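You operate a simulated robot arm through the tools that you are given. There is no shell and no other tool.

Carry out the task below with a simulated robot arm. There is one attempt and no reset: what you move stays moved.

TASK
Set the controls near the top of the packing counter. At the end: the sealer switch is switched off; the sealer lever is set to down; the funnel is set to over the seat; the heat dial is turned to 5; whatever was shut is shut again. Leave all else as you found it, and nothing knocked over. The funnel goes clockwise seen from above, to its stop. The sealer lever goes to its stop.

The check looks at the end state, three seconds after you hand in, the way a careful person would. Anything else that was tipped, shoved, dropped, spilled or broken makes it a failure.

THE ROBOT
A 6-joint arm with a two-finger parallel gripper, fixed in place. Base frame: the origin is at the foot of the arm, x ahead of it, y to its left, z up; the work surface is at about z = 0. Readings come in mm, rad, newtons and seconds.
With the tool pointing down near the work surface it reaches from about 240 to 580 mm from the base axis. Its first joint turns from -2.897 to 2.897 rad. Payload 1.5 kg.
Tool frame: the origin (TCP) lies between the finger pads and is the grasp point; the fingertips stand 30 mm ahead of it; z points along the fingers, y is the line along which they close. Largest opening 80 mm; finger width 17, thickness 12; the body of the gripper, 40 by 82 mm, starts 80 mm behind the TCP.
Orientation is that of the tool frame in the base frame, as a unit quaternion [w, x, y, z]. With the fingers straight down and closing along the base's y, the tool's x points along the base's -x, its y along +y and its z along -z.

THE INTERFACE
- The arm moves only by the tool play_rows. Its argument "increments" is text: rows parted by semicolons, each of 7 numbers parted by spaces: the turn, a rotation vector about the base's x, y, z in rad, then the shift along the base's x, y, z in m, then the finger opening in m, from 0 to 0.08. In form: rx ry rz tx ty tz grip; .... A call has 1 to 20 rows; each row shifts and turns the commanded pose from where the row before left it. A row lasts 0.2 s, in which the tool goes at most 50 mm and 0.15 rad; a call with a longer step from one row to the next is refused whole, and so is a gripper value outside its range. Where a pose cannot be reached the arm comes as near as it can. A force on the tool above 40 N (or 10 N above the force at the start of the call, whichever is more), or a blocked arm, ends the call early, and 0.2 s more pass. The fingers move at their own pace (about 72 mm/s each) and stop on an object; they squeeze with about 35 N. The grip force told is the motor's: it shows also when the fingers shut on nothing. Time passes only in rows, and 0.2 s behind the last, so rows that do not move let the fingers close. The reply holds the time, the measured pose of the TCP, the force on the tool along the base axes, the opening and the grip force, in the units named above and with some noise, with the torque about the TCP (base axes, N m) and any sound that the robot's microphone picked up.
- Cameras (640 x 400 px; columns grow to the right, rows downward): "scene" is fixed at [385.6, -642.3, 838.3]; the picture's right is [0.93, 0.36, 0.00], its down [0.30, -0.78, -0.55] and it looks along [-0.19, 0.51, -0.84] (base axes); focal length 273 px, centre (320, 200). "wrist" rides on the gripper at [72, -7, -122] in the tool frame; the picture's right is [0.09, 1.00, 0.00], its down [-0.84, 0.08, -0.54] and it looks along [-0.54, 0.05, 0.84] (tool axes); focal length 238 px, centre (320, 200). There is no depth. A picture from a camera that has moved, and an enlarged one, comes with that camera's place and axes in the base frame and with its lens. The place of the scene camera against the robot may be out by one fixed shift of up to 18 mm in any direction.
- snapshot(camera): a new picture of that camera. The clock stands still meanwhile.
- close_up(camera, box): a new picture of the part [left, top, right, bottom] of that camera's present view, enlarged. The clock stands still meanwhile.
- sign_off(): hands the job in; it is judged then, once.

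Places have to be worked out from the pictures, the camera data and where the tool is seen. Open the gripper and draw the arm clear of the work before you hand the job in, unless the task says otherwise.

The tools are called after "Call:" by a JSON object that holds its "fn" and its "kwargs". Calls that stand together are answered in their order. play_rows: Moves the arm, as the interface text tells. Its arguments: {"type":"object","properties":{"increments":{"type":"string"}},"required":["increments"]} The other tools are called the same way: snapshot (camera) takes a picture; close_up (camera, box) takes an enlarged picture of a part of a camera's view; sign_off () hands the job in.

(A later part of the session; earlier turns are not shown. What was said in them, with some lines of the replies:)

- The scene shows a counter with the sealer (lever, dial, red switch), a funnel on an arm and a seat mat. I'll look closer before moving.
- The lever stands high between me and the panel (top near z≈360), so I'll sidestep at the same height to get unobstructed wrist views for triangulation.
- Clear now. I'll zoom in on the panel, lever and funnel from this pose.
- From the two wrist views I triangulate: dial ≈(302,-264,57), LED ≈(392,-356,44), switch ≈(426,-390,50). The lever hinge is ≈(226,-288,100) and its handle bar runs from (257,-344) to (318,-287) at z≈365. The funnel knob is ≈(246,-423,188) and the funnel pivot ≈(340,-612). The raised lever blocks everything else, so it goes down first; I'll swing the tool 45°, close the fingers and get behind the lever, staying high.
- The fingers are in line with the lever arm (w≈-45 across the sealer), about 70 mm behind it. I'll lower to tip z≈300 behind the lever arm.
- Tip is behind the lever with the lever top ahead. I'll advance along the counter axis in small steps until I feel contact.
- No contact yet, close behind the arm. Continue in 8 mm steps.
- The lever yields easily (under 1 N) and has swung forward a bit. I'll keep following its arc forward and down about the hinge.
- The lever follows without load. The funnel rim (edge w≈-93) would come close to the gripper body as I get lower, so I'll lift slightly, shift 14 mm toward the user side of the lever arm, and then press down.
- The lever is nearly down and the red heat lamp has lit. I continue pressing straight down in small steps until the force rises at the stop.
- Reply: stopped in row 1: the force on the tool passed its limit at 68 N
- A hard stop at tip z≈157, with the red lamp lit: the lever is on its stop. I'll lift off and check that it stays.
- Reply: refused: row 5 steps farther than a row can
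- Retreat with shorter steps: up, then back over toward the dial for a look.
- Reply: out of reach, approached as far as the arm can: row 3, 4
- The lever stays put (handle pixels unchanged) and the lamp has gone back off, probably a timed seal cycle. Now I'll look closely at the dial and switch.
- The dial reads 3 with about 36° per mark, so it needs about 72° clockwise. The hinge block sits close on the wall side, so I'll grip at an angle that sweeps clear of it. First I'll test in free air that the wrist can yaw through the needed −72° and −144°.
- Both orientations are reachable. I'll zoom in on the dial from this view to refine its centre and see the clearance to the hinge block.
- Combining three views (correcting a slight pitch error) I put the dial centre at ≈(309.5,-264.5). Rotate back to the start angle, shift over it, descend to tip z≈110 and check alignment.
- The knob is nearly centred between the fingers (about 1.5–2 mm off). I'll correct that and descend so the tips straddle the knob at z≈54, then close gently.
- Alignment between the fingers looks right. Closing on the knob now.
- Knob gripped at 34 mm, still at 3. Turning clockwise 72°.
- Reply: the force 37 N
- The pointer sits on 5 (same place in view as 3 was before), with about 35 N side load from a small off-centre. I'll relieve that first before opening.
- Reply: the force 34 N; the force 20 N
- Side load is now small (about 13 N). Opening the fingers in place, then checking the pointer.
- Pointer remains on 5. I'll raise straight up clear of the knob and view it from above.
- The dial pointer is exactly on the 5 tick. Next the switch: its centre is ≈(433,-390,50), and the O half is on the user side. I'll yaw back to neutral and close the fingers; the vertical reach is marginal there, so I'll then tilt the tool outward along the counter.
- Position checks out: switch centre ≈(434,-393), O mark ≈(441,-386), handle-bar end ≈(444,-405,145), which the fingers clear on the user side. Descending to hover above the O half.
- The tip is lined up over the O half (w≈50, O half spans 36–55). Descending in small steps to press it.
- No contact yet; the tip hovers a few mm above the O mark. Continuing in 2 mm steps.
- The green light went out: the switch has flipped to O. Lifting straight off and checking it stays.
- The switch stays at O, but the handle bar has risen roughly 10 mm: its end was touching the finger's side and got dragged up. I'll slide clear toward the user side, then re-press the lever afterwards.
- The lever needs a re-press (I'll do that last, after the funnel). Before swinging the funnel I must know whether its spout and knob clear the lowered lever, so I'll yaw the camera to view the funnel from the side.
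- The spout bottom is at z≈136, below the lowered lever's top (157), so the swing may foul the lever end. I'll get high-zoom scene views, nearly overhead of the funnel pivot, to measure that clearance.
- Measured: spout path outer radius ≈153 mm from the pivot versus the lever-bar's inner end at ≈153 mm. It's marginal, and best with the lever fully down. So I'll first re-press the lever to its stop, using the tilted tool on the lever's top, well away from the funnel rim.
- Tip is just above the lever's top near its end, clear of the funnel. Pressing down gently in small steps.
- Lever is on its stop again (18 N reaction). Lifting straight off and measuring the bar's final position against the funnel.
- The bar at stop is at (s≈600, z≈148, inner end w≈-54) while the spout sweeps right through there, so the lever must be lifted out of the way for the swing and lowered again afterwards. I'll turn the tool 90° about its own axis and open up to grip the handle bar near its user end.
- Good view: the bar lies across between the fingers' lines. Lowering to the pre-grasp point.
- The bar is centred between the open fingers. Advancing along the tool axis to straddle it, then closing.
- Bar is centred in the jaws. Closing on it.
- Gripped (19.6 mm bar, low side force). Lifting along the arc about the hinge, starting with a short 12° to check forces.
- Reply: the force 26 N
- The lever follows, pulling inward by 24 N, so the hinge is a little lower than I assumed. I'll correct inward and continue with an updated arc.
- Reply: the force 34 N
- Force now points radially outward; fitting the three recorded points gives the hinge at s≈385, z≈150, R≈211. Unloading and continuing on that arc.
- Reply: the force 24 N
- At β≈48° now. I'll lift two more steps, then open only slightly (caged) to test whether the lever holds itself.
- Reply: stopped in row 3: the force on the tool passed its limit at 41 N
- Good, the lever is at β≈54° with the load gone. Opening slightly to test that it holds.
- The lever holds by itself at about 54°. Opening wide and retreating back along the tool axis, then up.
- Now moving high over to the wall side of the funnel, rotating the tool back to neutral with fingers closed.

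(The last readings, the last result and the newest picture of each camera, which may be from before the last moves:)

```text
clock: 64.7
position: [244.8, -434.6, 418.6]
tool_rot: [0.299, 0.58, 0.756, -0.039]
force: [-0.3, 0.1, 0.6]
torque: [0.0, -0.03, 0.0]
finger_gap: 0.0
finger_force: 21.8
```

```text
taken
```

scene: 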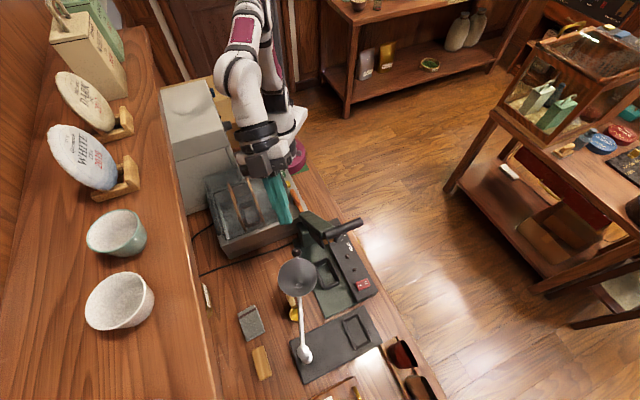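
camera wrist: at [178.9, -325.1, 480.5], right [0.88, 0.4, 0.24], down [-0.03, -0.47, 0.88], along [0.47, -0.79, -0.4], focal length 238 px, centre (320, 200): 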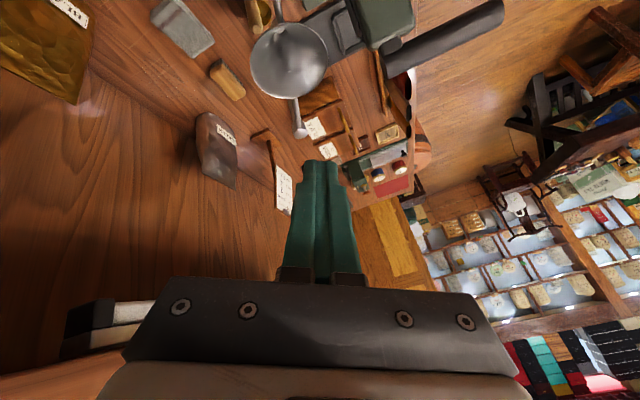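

The shelf's front edge I estimate at w≈-268, z≈475, so I'll keep the arm at w>-235 and get low before moving further. Finishing the rotation while descending on the wall side of the funnel.

Call:
{"fn": "play_rows", "kwargs": {"increments": "-0.0524 0.0537 0.1077 -0.0121 -0.0077 -0.03 0; -0.0524 0.0537 0.1077 -0.0121 -0.0077 -0.03 0; -0.0524 0.0537 0.1077 -0.0121 -0.0077 -0.03 0; -0.0524 0.0537 0.1077 -0.0121 -0.0077 -0.03 0; 0 0 0 0 0 -0.03 0; 0 0 0 0 0 0 0"}}

Call:
{"fn": "snapshot", "kwargs": {"camera": "wrist"}}

Call:
{"fn": "snapshot", "kwargs": {"camera": "scene"}}

```text
clock: 66.0
position: [196.4, -464.7, 266.8]
tool_rot: [0.277, 0.365, 0.881, -0.114]
force: [0.5, -0.2, -0.2]
torque: [-0.01, 0.01, -0.02]
finger_gap: 0.1
finger_force: 21.0
```

```text
taken
camera wrist: at [101.4, -378.5, 326.7], right [0.65, 0.76, -0.05], down [0.32, -0.21, 0.92], along [0.69, -0.62, -0.38], focal length 238 px, centre (320, 200)
```

wrist: 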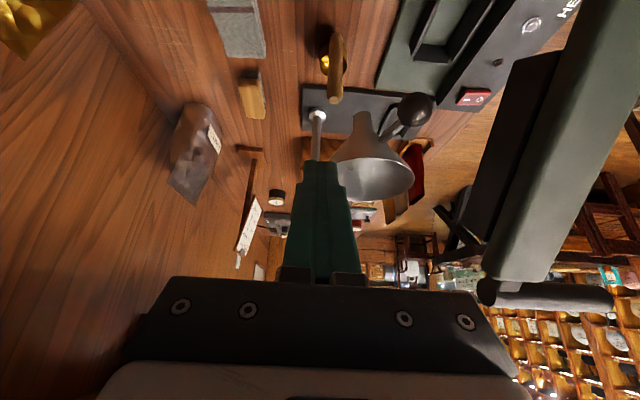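

```text
taken
```

scene: 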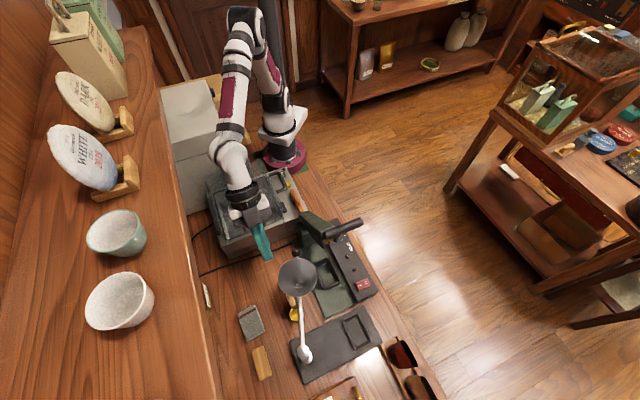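

I'm beside the funnel on its wall side. Shifting further to the wall, lowering so the tip sits just below the rim, then moving in alongside it.

Call:
{"fn": "play_rows", "kwargs": {"increments": "0 0 0 -0.0118 -0.0116 0 0; 0 0 0 -0.0118 -0.0116 0 0; 0 0 0 0 0 -0.02 0; 0 0 0 0 0 -0.02 0; 0 0 0 0.01 -0.0102 0 0; 0 0 0 0.01 -0.0102 0 0; 0 0 0 0.01 -0.0102 0 0; 0 0 0 0 0 0 0"}}

Call:
{"fn": "snapshot", "kwargs": {"camera": "wrist"}}

Call:
{"fn": "close_up", "kwargs": {"camera": "scene", "box": [200, 200, 360, 340]}}

```text
clock: 67.8
position: [203.7, -518.5, 227.6]
tool_rot: [0.277, 0.365, 0.882, -0.114]
force: [0.6, -0.1, 0.2]
torque: [0.0, -0.03, -0.01]
finger_gap: 0.0
finger_force: 20.9
```

```text
taken
camera wrist: at [108.5, -431.8, 287.4], right [0.65, 0.76, -0.05], down [0.32, -0.21, 0.92], along [0.69, -0.62, -0.38], focal length 238 px, centre (320, 200)
```

wrist: 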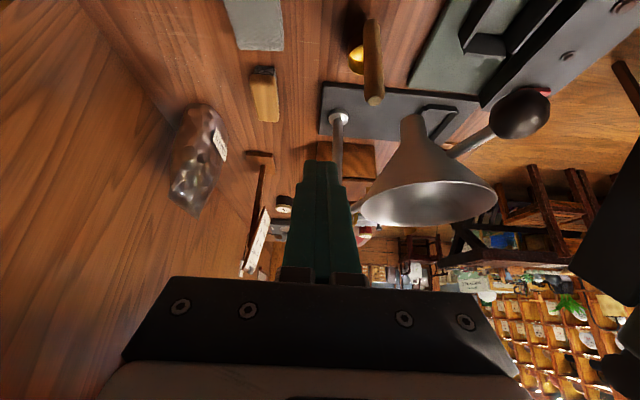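

```text
2.86 times, centred on (280, 270) of scene
camera zoom: at [385.6, -642.3, 838.3], right [0.93, 0.36, 0.0], down [0.3, -0.78, -0.55], along [-0.19, 0.51, -0.84], focal length 779 px, centre (434, 0)
```

zoom: 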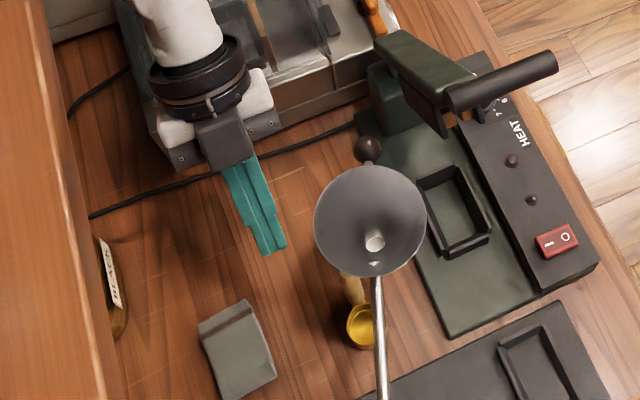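

Finger is about 25 mm off the rim on its trailing side, at rim height. Starting the clockwise push along the arc about the pivot, first to roughly 24° of rotation, and checking forces.

Call:
{"fn": "play_rows", "kwargs": {"increments": "0 0 0 0.01 0.0045 0 0; 0 0 0 0.01 0.0045 0 0; 0 0 0 0.0069 0.0064 0 0; 0 0 0 0.0069 0.0064 0 0; 0 0 0 0.0069 0.0064 0 0; 0 0 0 0.0069 0.0064 0 0; 0 0 0 0 0 0 0"}}

Call:
{"fn": "close_up", "kwargs": {"camera": "scene", "box": [240, 200, 400, 360]}}

Call:
{"fn": "snapshot", "kwargs": {"camera": "wrist"}}

```text
clock: 69.5
position: [250.8, -483.1, 226.9]
tool_rot: [0.277, 0.366, 0.881, -0.115]
force: [-0.1, 0.9, -0.3]
torque: [0.0, 0.0, -0.01]
finger_gap: 0.0
finger_force: 21.6
```

```text
2.50 times, centred on (320, 280) of scene
camera zoom: at [385.6, -642.3, 838.3], right [0.93, 0.36, 0.0], down [0.3, -0.78, -0.55], along [-0.19, 0.51, -0.84], focal length 682 px, centre (320, 0)
```

zoom: 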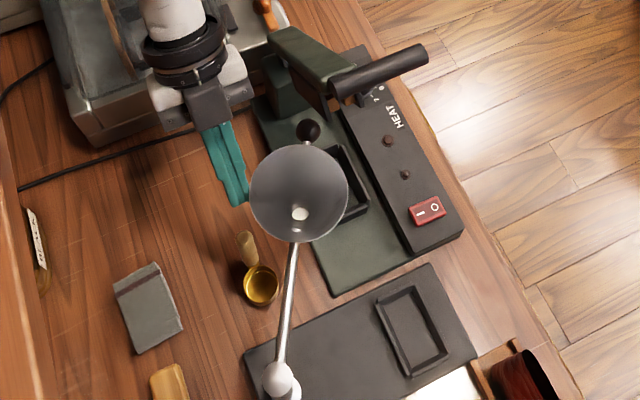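

```text
taken
camera wrist: at [155.6, -397.1, 287.3], right [0.65, 0.76, -0.05], down [0.32, -0.21, 0.92], along [0.69, -0.62, -0.38], focal length 238 px, centre (320, 200)
```

wrist: 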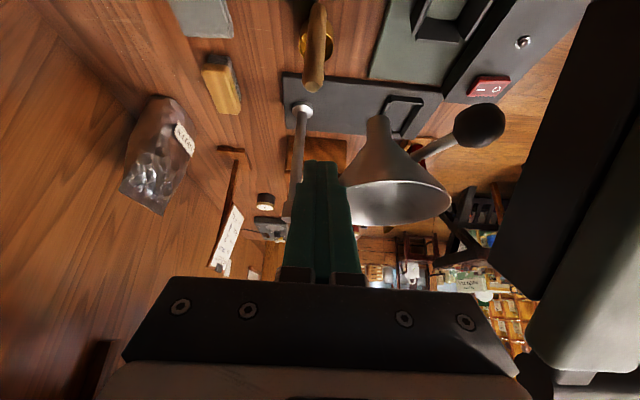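

The funnel turns freely (≈1 N). Continuing while yawing the tool so the hand stays on the wall side of the raised lever.

Call:
{"fn": "play_rows", "kwargs": {"increments": "0 0 0.12 0.0075 0.0041 0 0; 0 0 0.12 0.0075 0.0041 0 0; 0 0 0.12 0.0075 0.0041 0 0; 0 0 0.12 0.0082 0.0027 0 0; 0 0 0.12 0.0082 0.0027 0 0; 0 0 0.12 0.0082 0.0027 0 0; 0 0 0 0 0 0 0"}}

Call:
{"fn": "close_up", "kwargs": {"camera": "scene", "box": [240, 200, 400, 360]}}

Call:
{"fn": "snapshot", "kwargs": {"camera": "wrist"}}

Call:
{"fn": "snapshot", "kwargs": {"camera": "scene"}}

```text
clock: 71.0
position: [298.6, -463.5, 228.7]
tool_rot: [0.3, 0.029, 0.954, -0.008]
force: [0.5, -0.6, -0.4]
torque: [-0.01, -0.03, 0.01]
finger_gap: 0.0
finger_force: 21.3
```

```text
2.50 times, centred on (320, 280) of scene
camera zoom: at [385.6, -642.3, 838.3], right [0.93, 0.36, 0.0], down [0.3, -0.78, -0.55], along [-0.19, 0.51, -0.84], focal length 682 px, centre (320, 0)
```

zoom: 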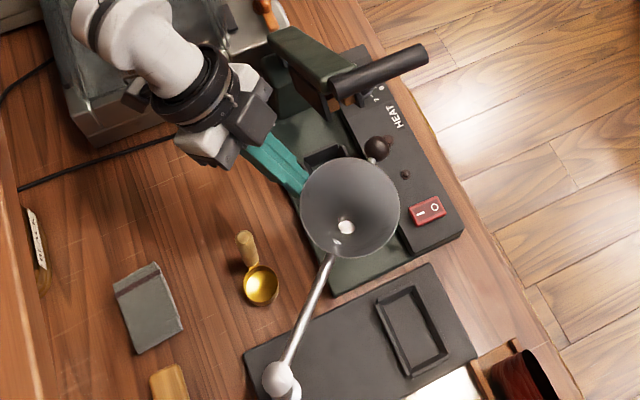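

```text
taken
camera wrist: at [170.0, -461.7, 287.7], right [-0.01, 1.0, -0.05], down [0.38, 0.05, 0.92], along [0.92, -0.01, -0.38], focal length 238 px, centre (320, 200)
```

wrist: 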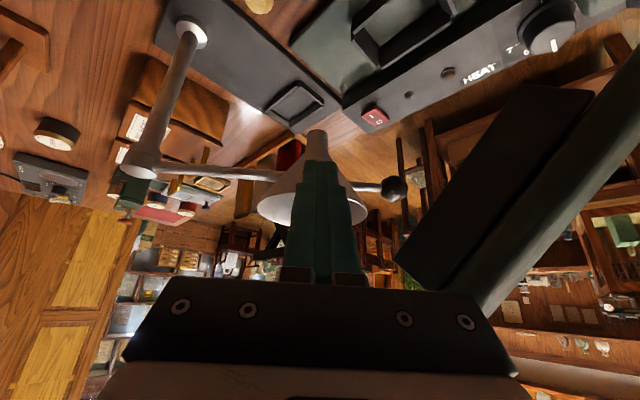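

```text
taken
```

scene: 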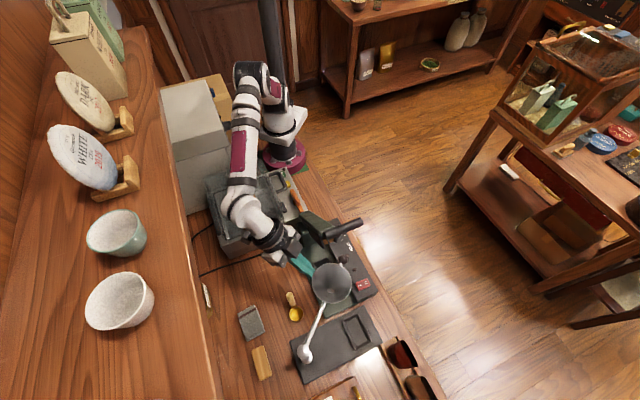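

Funnel is about 34° round, everything clear. Continuing the arc with further yaw and a bit more tilt.

Call:
{"fn": "play_rows", "kwargs": {"increments": "0 0 0.11 0.0087 0.0012 0 0; 0 0 0.11 0.0087 0.0012 0 0; 0 0 0.11 0.0087 0.0012 0 0; 0.0174 -0.0678 0 0.0091 0.0003 0 0; 0.0174 -0.0678 0 0.0091 0.0003 0 0; 0.0174 -0.0678 0 0.0091 0.0003 0 0; 0 0 0 0 0 0 0"}}

Call:
{"fn": "close_up", "kwargs": {"camera": "scene", "box": [240, 200, 400, 360]}}

Call:
{"fn": "snapshot", "kwargs": {"camera": "wrist"}}

```text
clock: 72.7
position: [352.0, -458.3, 227.9]
tool_rot: [0.394, -0.122, 0.91, 0.052]
force: [0.3, 1.2, -0.8]
torque: [0.02, 0.03, -0.02]
finger_gap: 0.3
finger_force: 21.5
```

```text
2.50 times, centred on (320, 280) of scene
camera zoom: at [385.6, -642.3, 838.3], right [0.93, 0.36, 0.0], down [0.3, -0.78, -0.55], along [-0.19, 0.51, -0.84], focal length 682 px, centre (320, 0)
```

zoom: 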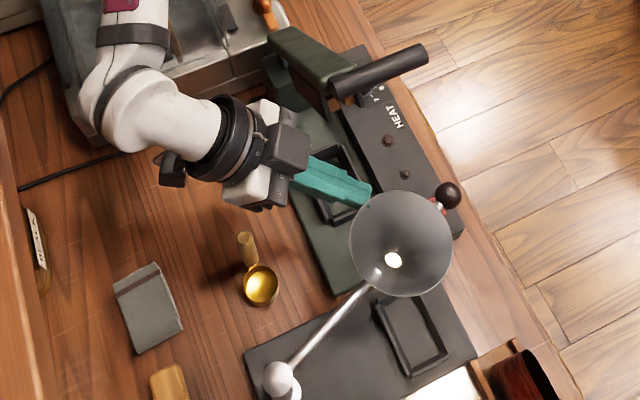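

```text
taken
camera wrist: at [220.6, -501.0, 259.3], right [-0.32, 0.94, -0.07], down [0.15, 0.12, 0.98], along [0.93, 0.31, -0.18], focal length 238 px, centre (320, 200)
```

wrist: 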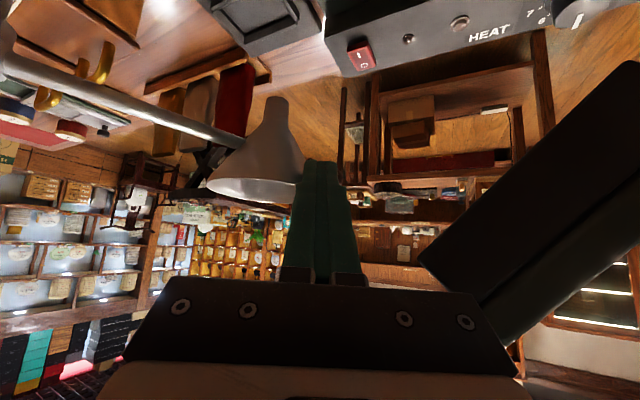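

Rotation is at about 52°. Continuing toward ~65–67° so the rim clears the lever's descent arc.

Call:
{"fn": "play_rows", "kwargs": {"increments": "0 0 0 0.009 -0.0013 0 0; 0 0 0 0.009 -0.0013 0 0; 0 0 0 0.009 -0.0013 0 0; 0 0 0 0.0065 -0.003 0 0; 0 0 0 0 0 0 0"}}

Call:
{"fn": "close_up", "kwargs": {"camera": "scene", "box": [240, 200, 400, 360]}}

Call:
{"fn": "snapshot", "kwargs": {"camera": "wrist"}}

```text
clock: 73.8
position: [385.7, -465.5, 227.3]
tool_rot: [0.395, -0.122, 0.909, 0.053]
force: [0.4, -0.1, -0.6]
torque: [0.0, 0.0, -0.01]
finger_gap: 0.0
finger_force: 21.0
```

```text
2.50 times, centred on (320, 280) of scene
camera zoom: at [385.6, -642.3, 838.3], right [0.93, 0.36, 0.0], down [0.3, -0.78, -0.55], along [-0.19, 0.51, -0.84], focal length 682 px, centre (320, 0)
```

zoom: 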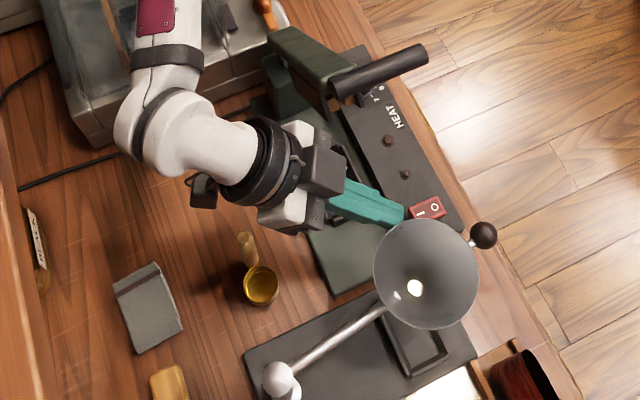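

```text
taken
camera wrist: at [254.6, -508.1, 259.2], right [-0.32, 0.94, -0.07], down [0.15, 0.12, 0.98], along [0.93, 0.31, -0.18], focal length 238 px, centre (320, 200)
```

wrist: 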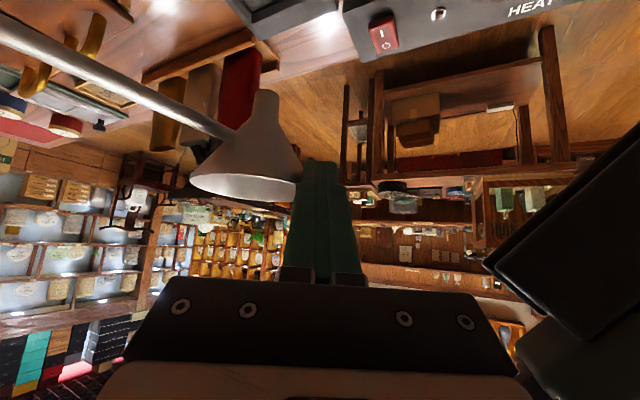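

Nearly there and the arm is clear of the lever, so I'll finish the swing from here. I'll ease the yaw back and tilt more for reach, in small steps, watching for the stop.

Call:
{"fn": "play_rows", "kwargs": {"increments": "0.0023 -0.03 -0.045 0.0044 -0.002 0 0; 0.0023 -0.03 -0.045 0.0044 -0.002 0 0; 0.0023 -0.03 -0.045 0.0044 -0.002 0 0; 0.0023 -0.03 -0.045 0.0044 -0.002 0 0; 0 0 0 0 0 0 0"}}

Call:
{"fn": "close_up", "kwargs": {"camera": "scene", "box": [270, 230, 410, 370]}}

Call:
{"fn": "snapshot", "kwargs": {"camera": "wrist"}}

```text
clock: 75.1
position: [401.7, -473.4, 227.8]
tool_rot: [0.45, -0.041, 0.892, 0.016]
force: [-10.2, 9.2, 1.7]
torque: [0.08, 0.01, 0.13]
finger_gap: 0.0
finger_force: 21.6
stopped in row 5: the force on the tool passed its limit at 41 N (the readings are from after the stop); the commanded pose is now the measured one
```

```text
2.86 times, centred on (340, 300) of scene
camera zoom: at [385.6, -642.3, 838.3], right [0.93, 0.36, 0.0], down [0.3, -0.78, -0.55], along [-0.19, 0.51, -0.84], focal length 779 px, centre (263, -86)
```

zoom: 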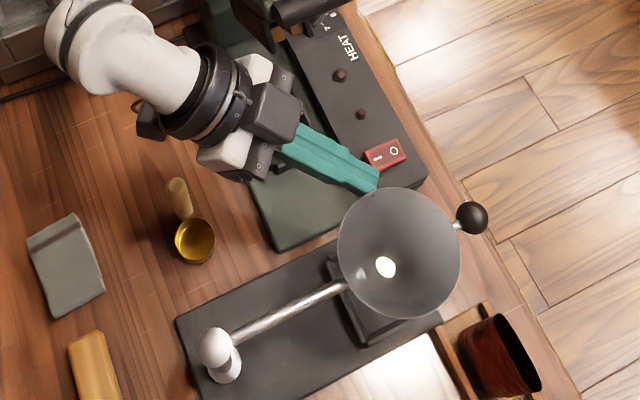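

```text
taken
camera wrist: at [262.7, -491.0, 241.9], right [-0.14, 0.99, -0.08], down [0.05, 0.09, 0.99], along [0.99, 0.14, -0.06], focal length 238 px, centre (320, 200)
```

wrist: 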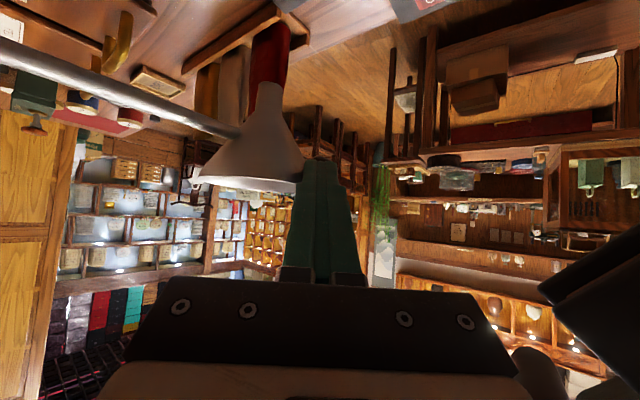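

The force rose sharply: the funnel is at its stop, and the spout projects to ≈(454,-510), right over the seat centre ≈(456,-510). Backing the finger off and withdrawing along the tool axis, away from the lever.

Call:
{"fn": "play_rows", "kwargs": {"increments": "0 0 0 -0.007 0.0071 0 0; 0 0 0 -0.007 0.0071 0 0; 0 0 0 -0.016 -0.0013 0.012 0; 0 0 0 -0.024 -0.002 0.018 0; 0 0 0 -0.024 -0.002 0.018 0; 0 0 0 -0.024 -0.002 0.018 0; 0 0 0 0 0 0 0"}}

Call:
{"fn": "snapshot", "kwargs": {"camera": "scene"}}

Call:
{"fn": "close_up", "kwargs": {"camera": "scene", "box": [270, 230, 410, 370]}}

Call:
{"fn": "snapshot", "kwargs": {"camera": "wrist"}}

```text
clock: 76.7
position: [300.7, -466.4, 293.1]
tool_rot: [0.451, -0.041, 0.891, 0.015]
force: [0.7, 0.2, 0.9]
torque: [0.01, 0.0, -0.01]
finger_gap: 0.1
finger_force: 21.3
```

```text
taken
```

scene: 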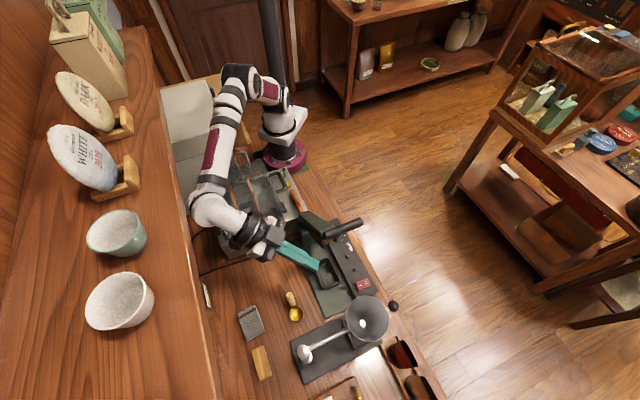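

```text
2.86 times, centred on (340, 300) of scene
camera zoom: at [385.6, -642.3, 838.3], right [0.93, 0.36, 0.0], down [0.3, -0.78, -0.55], along [-0.19, 0.51, -0.84], focal length 779 px, centre (263, -86)
```

zoom: 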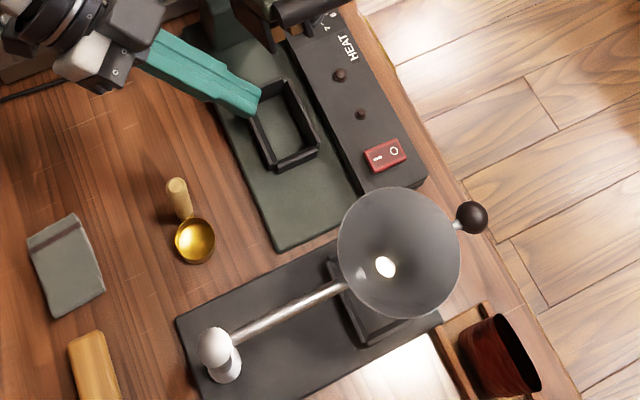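

```text
taken
camera wrist: at [160.4, -484.7, 308.0], right [-0.14, 0.99, -0.08], down [0.05, 0.09, 0.99], along [0.99, 0.13, -0.06], focal length 238 px, centre (320, 200)
```

wrist: 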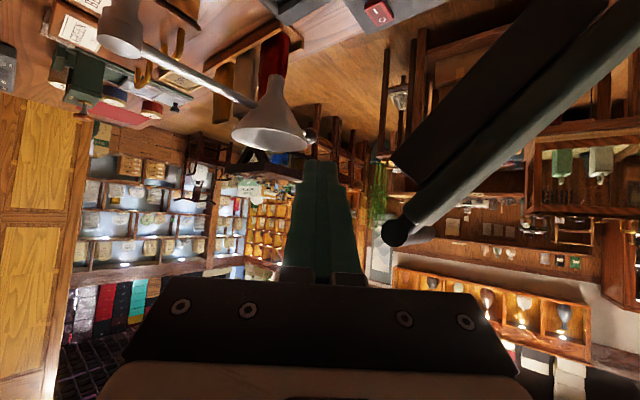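

The funnel sits still over the seat. Now to lower the lever again: I'll first swing the tool back to neutral yaw in place while easing away from the lever, staying below the shelf, before going up.

Call:
{"fn": "play_rows", "kwargs": {"increments": "0 0 -0.125 -0.0078 -0.0006 0 0; 0 0 -0.125 -0.0078 -0.0006 0 0; 0 0 -0.125 -0.0078 -0.0006 0 0; 0 0 -0.125 -0.0078 -0.0006 0 0; 0 0 -0.125 -0.0078 -0.0006 0 0; 0 0 -0.125 -0.0078 -0.0006 0 0; 0 0 -0.128 -0.0078 -0.0006 0 0; 0 0 0 0 0 0 0"}}

Call:
{"fn": "snapshot", "kwargs": {"camera": "scene"}}

Call:
{"fn": "snapshot", "kwargs": {"camera": "wrist"}}

```text
clock: 78.5
position: [243.8, -470.2, 293.1]
tool_rot: [0.415, 0.343, 0.824, -0.178]
force: [0.8, 0.2, 0.2]
torque: [-0.04, -0.01, 0.04]
finger_gap: 0.0
finger_force: 21.5
```

```text
taken
```

scene: 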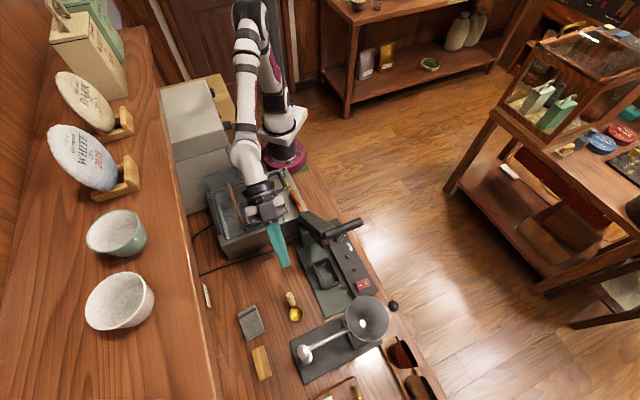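

```text
taken
camera wrist: at [142.3, -374.2, 308.2], right [0.67, 0.74, -0.08], down [0.1, 0.02, 0.99], along [0.73, -0.68, -0.06], focal length 238 px, centre (320, 200)
```

wrist: 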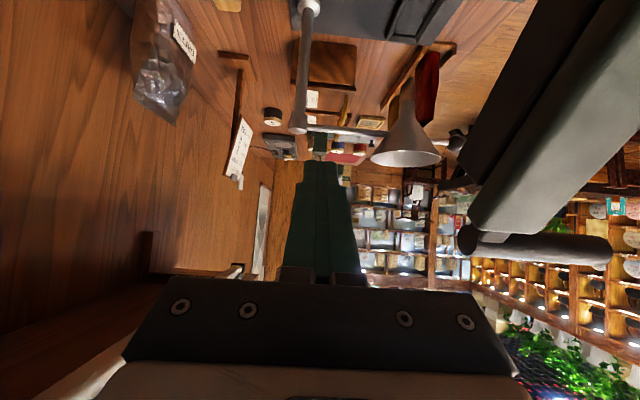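

All clear. Pulling back and up, reducing tilt, then moving across to just behind the raised lever.

Call:
{"fn": "play_rows", "kwargs": {"increments": "0.0471 0.0462 0 -0.0147 0.015 0.012 0; 0.0471 0.0462 0 -0.0147 0.015 0.012 0; 0.0471 0.0462 0 -0.0147 0.015 0.012 0; 0.0471 0.0462 0 -0.0147 0.015 0.012 0; 0.0471 0.0462 0 -0.0147 0.015 0.012 0; 0 0 0 0.0218 0.0214 0 0; 0 0 0 0.0218 0.0214 0 0; 0 0 0 0.0218 0.0214 0 0; 0 0 0 0.0218 0.0214 0 0; 0 0 0 0 0 0 0"}}

Call:
{"fn": "close_up", "kwargs": {"camera": "scene", "box": [240, 150, 400, 310]}}

Call:
{"fn": "snapshot", "kwargs": {"camera": "wrist"}}

```text
clock: 80.7
position: [259.0, -308.7, 353.5]
tool_rot: [0.275, 0.366, 0.881, -0.119]
force: [-0.2, 0.0, -0.4]
torque: [0.0, 0.02, 0.02]
finger_gap: 0.0
finger_force: 20.5
```

```text
2.50 times, centred on (320, 230) of scene
camera zoom: at [385.6, -642.3, 838.3], right [0.93, 0.36, 0.0], down [0.3, -0.78, -0.55], along [-0.19, 0.51, -0.84], focal length 682 px, centre (320, 125)
```

zoom: 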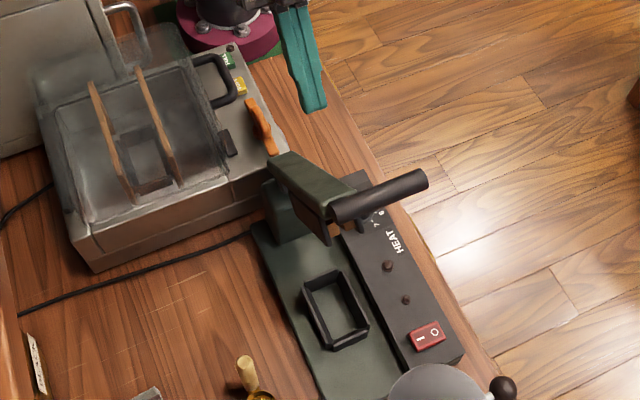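

```text
taken
camera wrist: at [164.4, -221.6, 412.6], right [0.65, 0.75, -0.06], down [0.33, -0.21, 0.92], along [0.68, -0.62, -0.38], focal length 238 px, centre (320, 200)
```

wrist: 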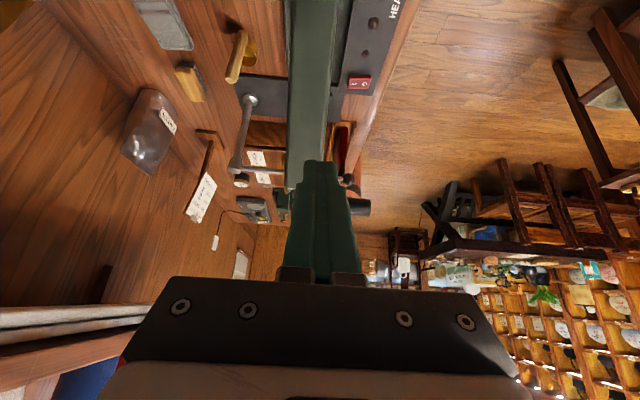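

Aligned behind the lever. Advancing the tip to its top face.

Call:
{"fn": "play_rows", "kwargs": {"increments": "0 0 0 0.0102 -0.0104 -0.016 0; 0 0 0 0.0102 -0.0104 -0.016 0; 0 0 0 0.0102 -0.0104 -0.016 0; 0 0 0 0.0035 -0.0036 -0.005 0; 0 0 0 0.0058 -0.006 -0.0064 0; 0 0 0 0.0058 -0.006 -0.0064 0; 0 0 0 0 0 0 0"}}

Call:
{"fn": "close_up", "kwargs": {"camera": "scene", "box": [240, 150, 400, 310]}}

```text
clock: 82.3
position: [304.5, -357.0, 288.0]
tool_rot: [0.275, 0.365, 0.881, -0.118]
force: [0.7, -0.1, -0.1]
torque: [0.0, -0.03, 0.02]
finger_gap: 0.0
finger_force: 21.3
```

```text
2.50 times, centred on (320, 230) of scene
camera zoom: at [385.6, -642.3, 838.3], right [0.93, 0.36, 0.0], down [0.3, -0.78, -0.55], along [-0.19, 0.51, -0.84], focal length 682 px, centre (320, 125)
```

zoom: 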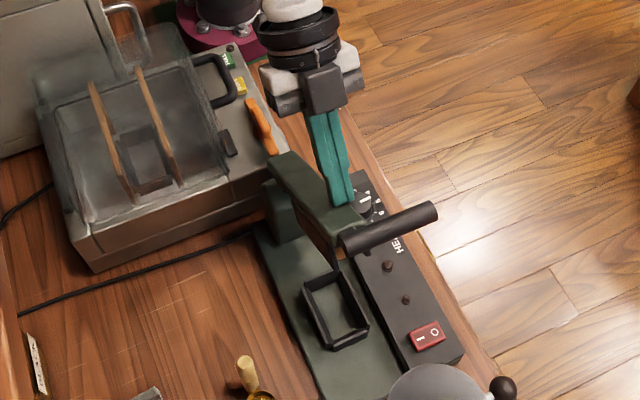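

The lever is following. Continuing along its arc toward the stop.

Call:
{"fn": "play_rows", "kwargs": {"increments": "0 0 0 0.0051 -0.0052 -0.0075 0; 0 0 0 0.0051 -0.0052 -0.0075 0; 0 0 0 0.0044 -0.0045 -0.0083 0; 0 0 0 0.0044 -0.0045 -0.0083 0; 0 0 0 0.0036 -0.0036 -0.0092 0; 0 0 0 0.0036 -0.0036 -0.0092 0; 0 0 0 0.0026 -0.0026 -0.0098 0; 0 0 0 0.0026 -0.0026 -0.0098 0; 0 0 0 0.002 -0.002 -0.0095 0; 0 0 0 0 0 0 0"}}

Call:
{"fn": "close_up", "kwargs": {"camera": "scene", "box": [240, 200, 400, 360]}}

Call:
{"fn": "snapshot", "kwargs": {"camera": "wrist"}}

```text
clock: 84.5
position: [337.8, -390.2, 206.8]
tool_rot: [0.274, 0.366, 0.881, -0.118]
force: [0.7, 0.7, 0.9]
torque: [-0.01, -0.02, 0.0]
finger_gap: 0.1
finger_force: 21.2
```

```text
2.50 times, centred on (320, 280) of scene
camera zoom: at [385.6, -642.3, 838.3], right [0.93, 0.36, 0.0], down [0.3, -0.78, -0.55], along [-0.19, 0.51, -0.84], focal length 682 px, centre (320, 0)
```

zoom: 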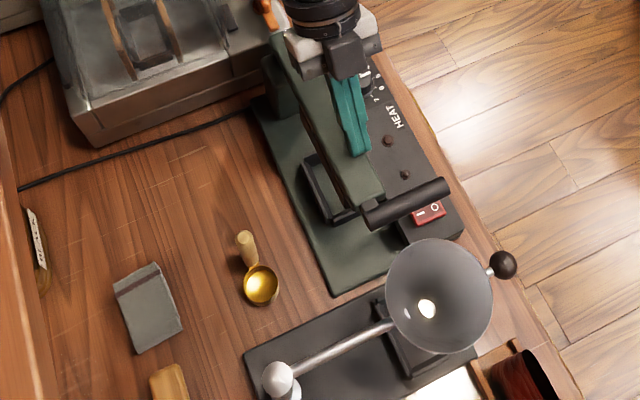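

```text
taken
camera wrist: at [243.6, -303.2, 267.7], right [0.65, 0.75, -0.06], down [0.33, -0.21, 0.92], along [0.68, -0.62, -0.38], focal length 238 px, centre (320, 200)
```

wrist: 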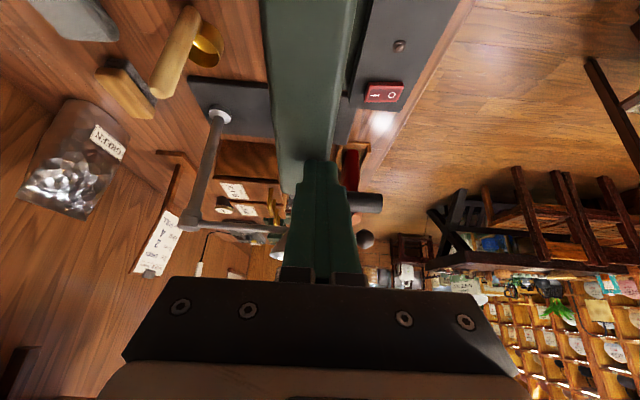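

Nearly down and the bar is clear of the funnel. Final small steps to the stop.

Call:
{"fn": "play_rows", "kwargs": {"increments": "0 0 0 0 0 -0.006 0; 0 0 0 0 0 -0.005 0; 0 0 0 0 0 -0.004 0; 0 0 0 0 0 -0.003 0; 0 0 0 0 0 -0.002 0; 0 0 0 0 0 -0.002 0; 0 0 0 0 0 -0.001 0; 0 0 0 0 0 0 0"}}

Call:
{"fn": "close_up", "kwargs": {"camera": "scene", "box": [310, 260, 390, 310]}}

```text
clock: 86.3
position: [338.1, -389.8, 186.3]
tool_rot: [0.274, 0.366, 0.881, -0.119]
force: [-5.1, 3.4, 13.5]
torque: [0.0, 0.04, 0.01]
finger_gap: 0.0
finger_force: 21.5
```

```text
8.00 times, centred on (350, 285) of scene
camera zoom: at [385.6, -642.3, 838.3], right [0.93, 0.36, 0.0], down [0.3, -0.78, -0.55], along [-0.19, 0.51, -0.84], focal length 2182 px, centre (80, -480)
```

zoom: 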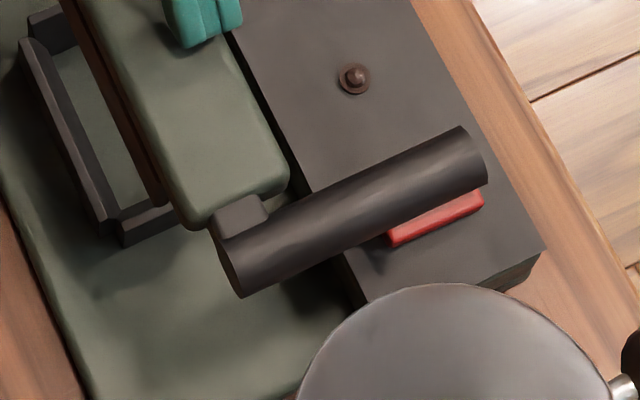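

The bar matches the earlier stop image exactly, with 13.5 N reaction. One more slight press, then lift straight off and withdraw toward the base.

Call:
{"fn": "play_rows", "kwargs": {"increments": "0 0 0 0 0 -0.001 0; 0 0 0 0 0 0 0; 0 0 0 0 0 0.01 0; 0 0 0 0 0 0.03 0; 0 0 0 0 0 0.04 0; 0 0 0 -0.012 0.012 0.04 0; 0 0 0 -0.02 0.02 0.03 0; 0 0 0 -0.02 0.022 0.03 0.02; 0 0 0 -0.02 0.025 0.02 0.05; 0 0 0 -0.015 0.025 0 0.08; 0 0 0 0 0 0 0.08"}}

Call:
{"fn": "snapshot", "kwargs": {"camera": "scene"}}

Call:
{"fn": "close_up", "kwargs": {"camera": "scene", "box": [310, 260, 390, 310]}}

Call:
{"fn": "close_up", "kwargs": {"camera": "scene", "box": [310, 215, 380, 305]}}

Call:
{"fn": "close_up", "kwargs": {"camera": "scene", "box": [230, 260, 410, 380]}}

Call:
{"fn": "snapshot", "kwargs": {"camera": "wrist"}}

```text
clock: 88.7
position: [250.7, -286.0, 384.0]
tool_rot: [0.273, 0.366, 0.882, -0.119]
force: [0.8, -0.8, -0.4]
torque: [-0.02, 0.01, -0.04]
finger_gap: 80.0
finger_force: 0.1
```

```text
taken
```

scene: 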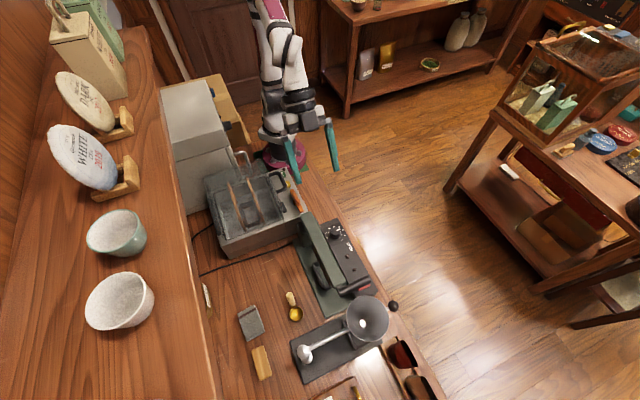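

```text
8.00 times, centred on (350, 285) of scene
camera zoom: at [385.6, -642.3, 838.3], right [0.93, 0.36, 0.0], down [0.3, -0.78, -0.55], along [-0.19, 0.51, -0.84], focal length 2182 px, centre (80, -480)
```

zoom: 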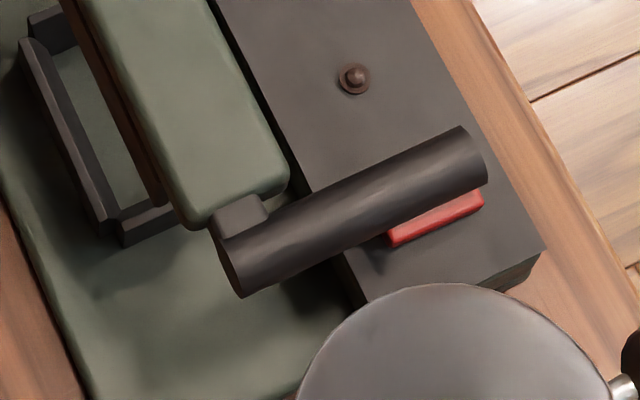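

```text
4.44 times, centred on (345, 260) of scene
camera zoom: at [385.6, -642.3, 838.3], right [0.93, 0.36, 0.0], down [0.3, -0.78, -0.55], along [-0.19, 0.51, -0.84], focal length 1212 px, centre (209, -67)
```

zoom: 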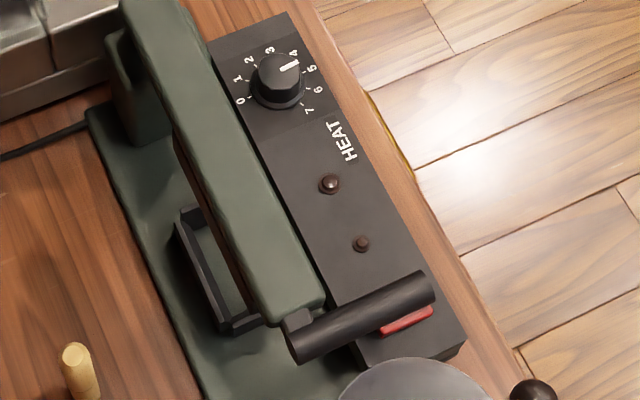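

```text
3.33 times, centred on (320, 320) of scene
camera zoom: at [385.6, -642.3, 838.3], right [0.93, 0.36, 0.0], down [0.3, -0.78, -0.55], along [-0.19, 0.51, -0.84], focal length 909 px, centre (320, -200)
```

zoom: 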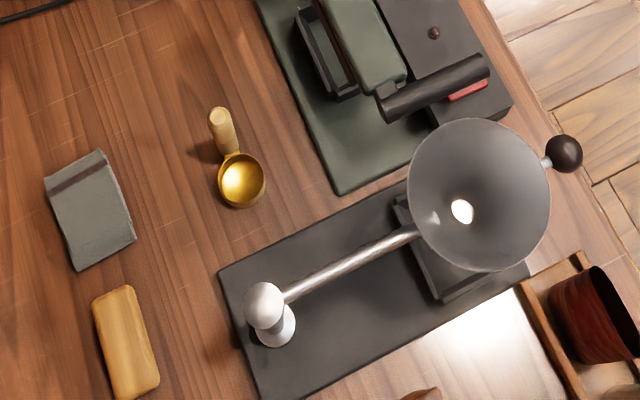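

```text
taken
camera wrist: at [156.4, -198.8, 443.8], right [0.65, 0.76, -0.06], down [0.33, -0.21, 0.92], along [0.68, -0.62, -0.38], focal length 238 px, centre (320, 200)
```

wrist: 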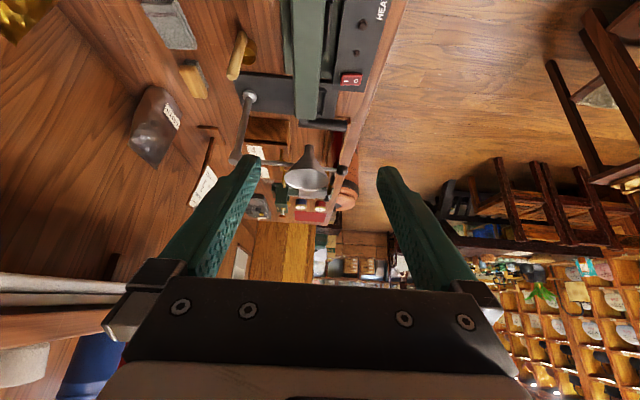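

Everything looks set. I'll double-check the dial angle and switch with higher zooms before handing in.

Call:
{"fn": "close_up", "kwargs": {"camera": "scene", "box": [320, 218, 352, 244]}}

Call:
{"fn": "close_up", "kwargs": {"camera": "wrist", "box": [300, 60, 380, 140]}}

```text
15.38 times, centred on (336, 231) of scene
camera zoom: at [385.6, -642.3, 838.3], right [0.93, 0.36, 0.0], down [0.3, -0.78, -0.55], along [-0.19, 0.51, -0.84], focal length 4195 px, centre (74, -277)
```

zoom: 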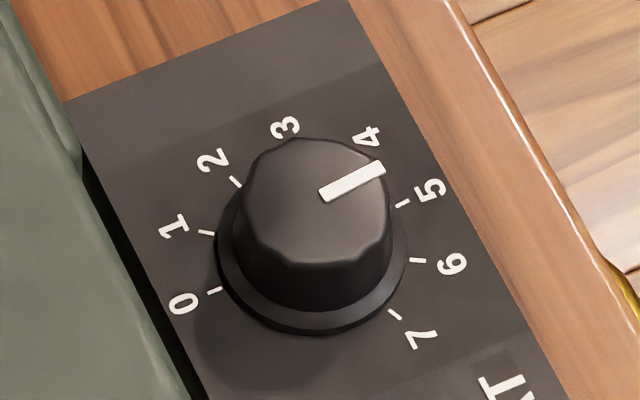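

```text
5.00 times, centred on (340, 100) of wrist
camera zoom: at [156.4, -198.8, 443.8], right [0.65, 0.76, -0.06], down [0.33, -0.21, 0.92], along [0.68, -0.62, -0.38], focal length 1192 px, centre (220, 700)
```

zoom: 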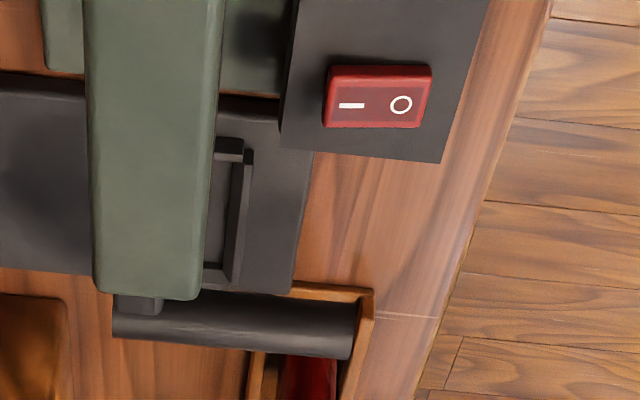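

The pointer is parallel to the 0–5 line (on 5), the switch is at O with its light out, the lever is on its stop and the funnel is over the seat. Drawing the arm back further before handing in.

Call:
{"fn": "play_rows", "kwargs": {"increments": "0 0 0 -0.015 0.016 0.03 0.08; 0 0 0 -0.015 0.016 0.03 0.08; 0 0 0 -0.015 0.016 0.03 0.08; 0 0 0 -0.015 0.016 0.03 0.08; 0 0 0 0 0 0 0.08"}}

Call:
{"fn": "snapshot", "kwargs": {"camera": "scene"}}

```text
clock: 89.7
position: [212.0, -239.0, 433.1]
tool_rot: [0.191, 0.372, 0.906, -0.071]
force: [0.4, -0.2, 0.3]
torque: [0.01, 0.02, -0.02]
finger_gap: 80.2
finger_force: 0.0
stopped in row 4: the arm was blocked; the commanded pose is now the measured one
```

```text
taken
```

scene: 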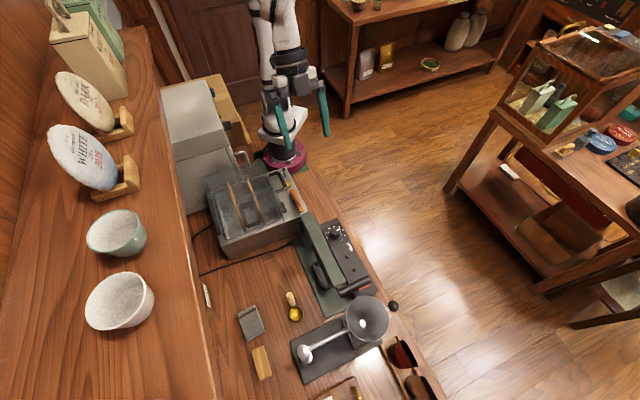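

The arm stopped on its own joint limit in free air (no force). It is clear of the work with the gripper open, and nothing else has been disturbed, so I'm handing in.

Call:
{"fn": "sign_off", "kwargs": {}}

```text
The job is handed in.
```

I've handed the job in with all four controls set. I checked each one in the pictures before signing off:

- **Sealer switch:** off. It is rocked to O and its green light is out.
- **Heat dial:** turned from 3 to 5, with the pointer lined up on the 5 mark.
- **Funnel:** swung clockwise to its stop, with the spout over the centre of the seat.
- **Sealer lever:** down on its stop.

**Lever:** it went up and down more than once. After the first press, a finger brushed the handle bar and lifted the lever about 10 mm, so I pressed it down again. I then raised it to about 54° so the funnel spout could pass, and lowered it last. Its final position matches the earlier picture of it on the stop.

**Heat lamp:** the red lamp lit briefly when the lever first went down, because the switch was still on then. It was off again in the next pictures.

**Arm:** the gripper is open and the arm is drawn back. Its last retreat move was cut short as "blocked". There was no force on the tool, so I took it for one of the arm's own limits. It is clear of the counter.

I saw nothing else on the counter moved or knocked over. I opened nothing that had been shut.
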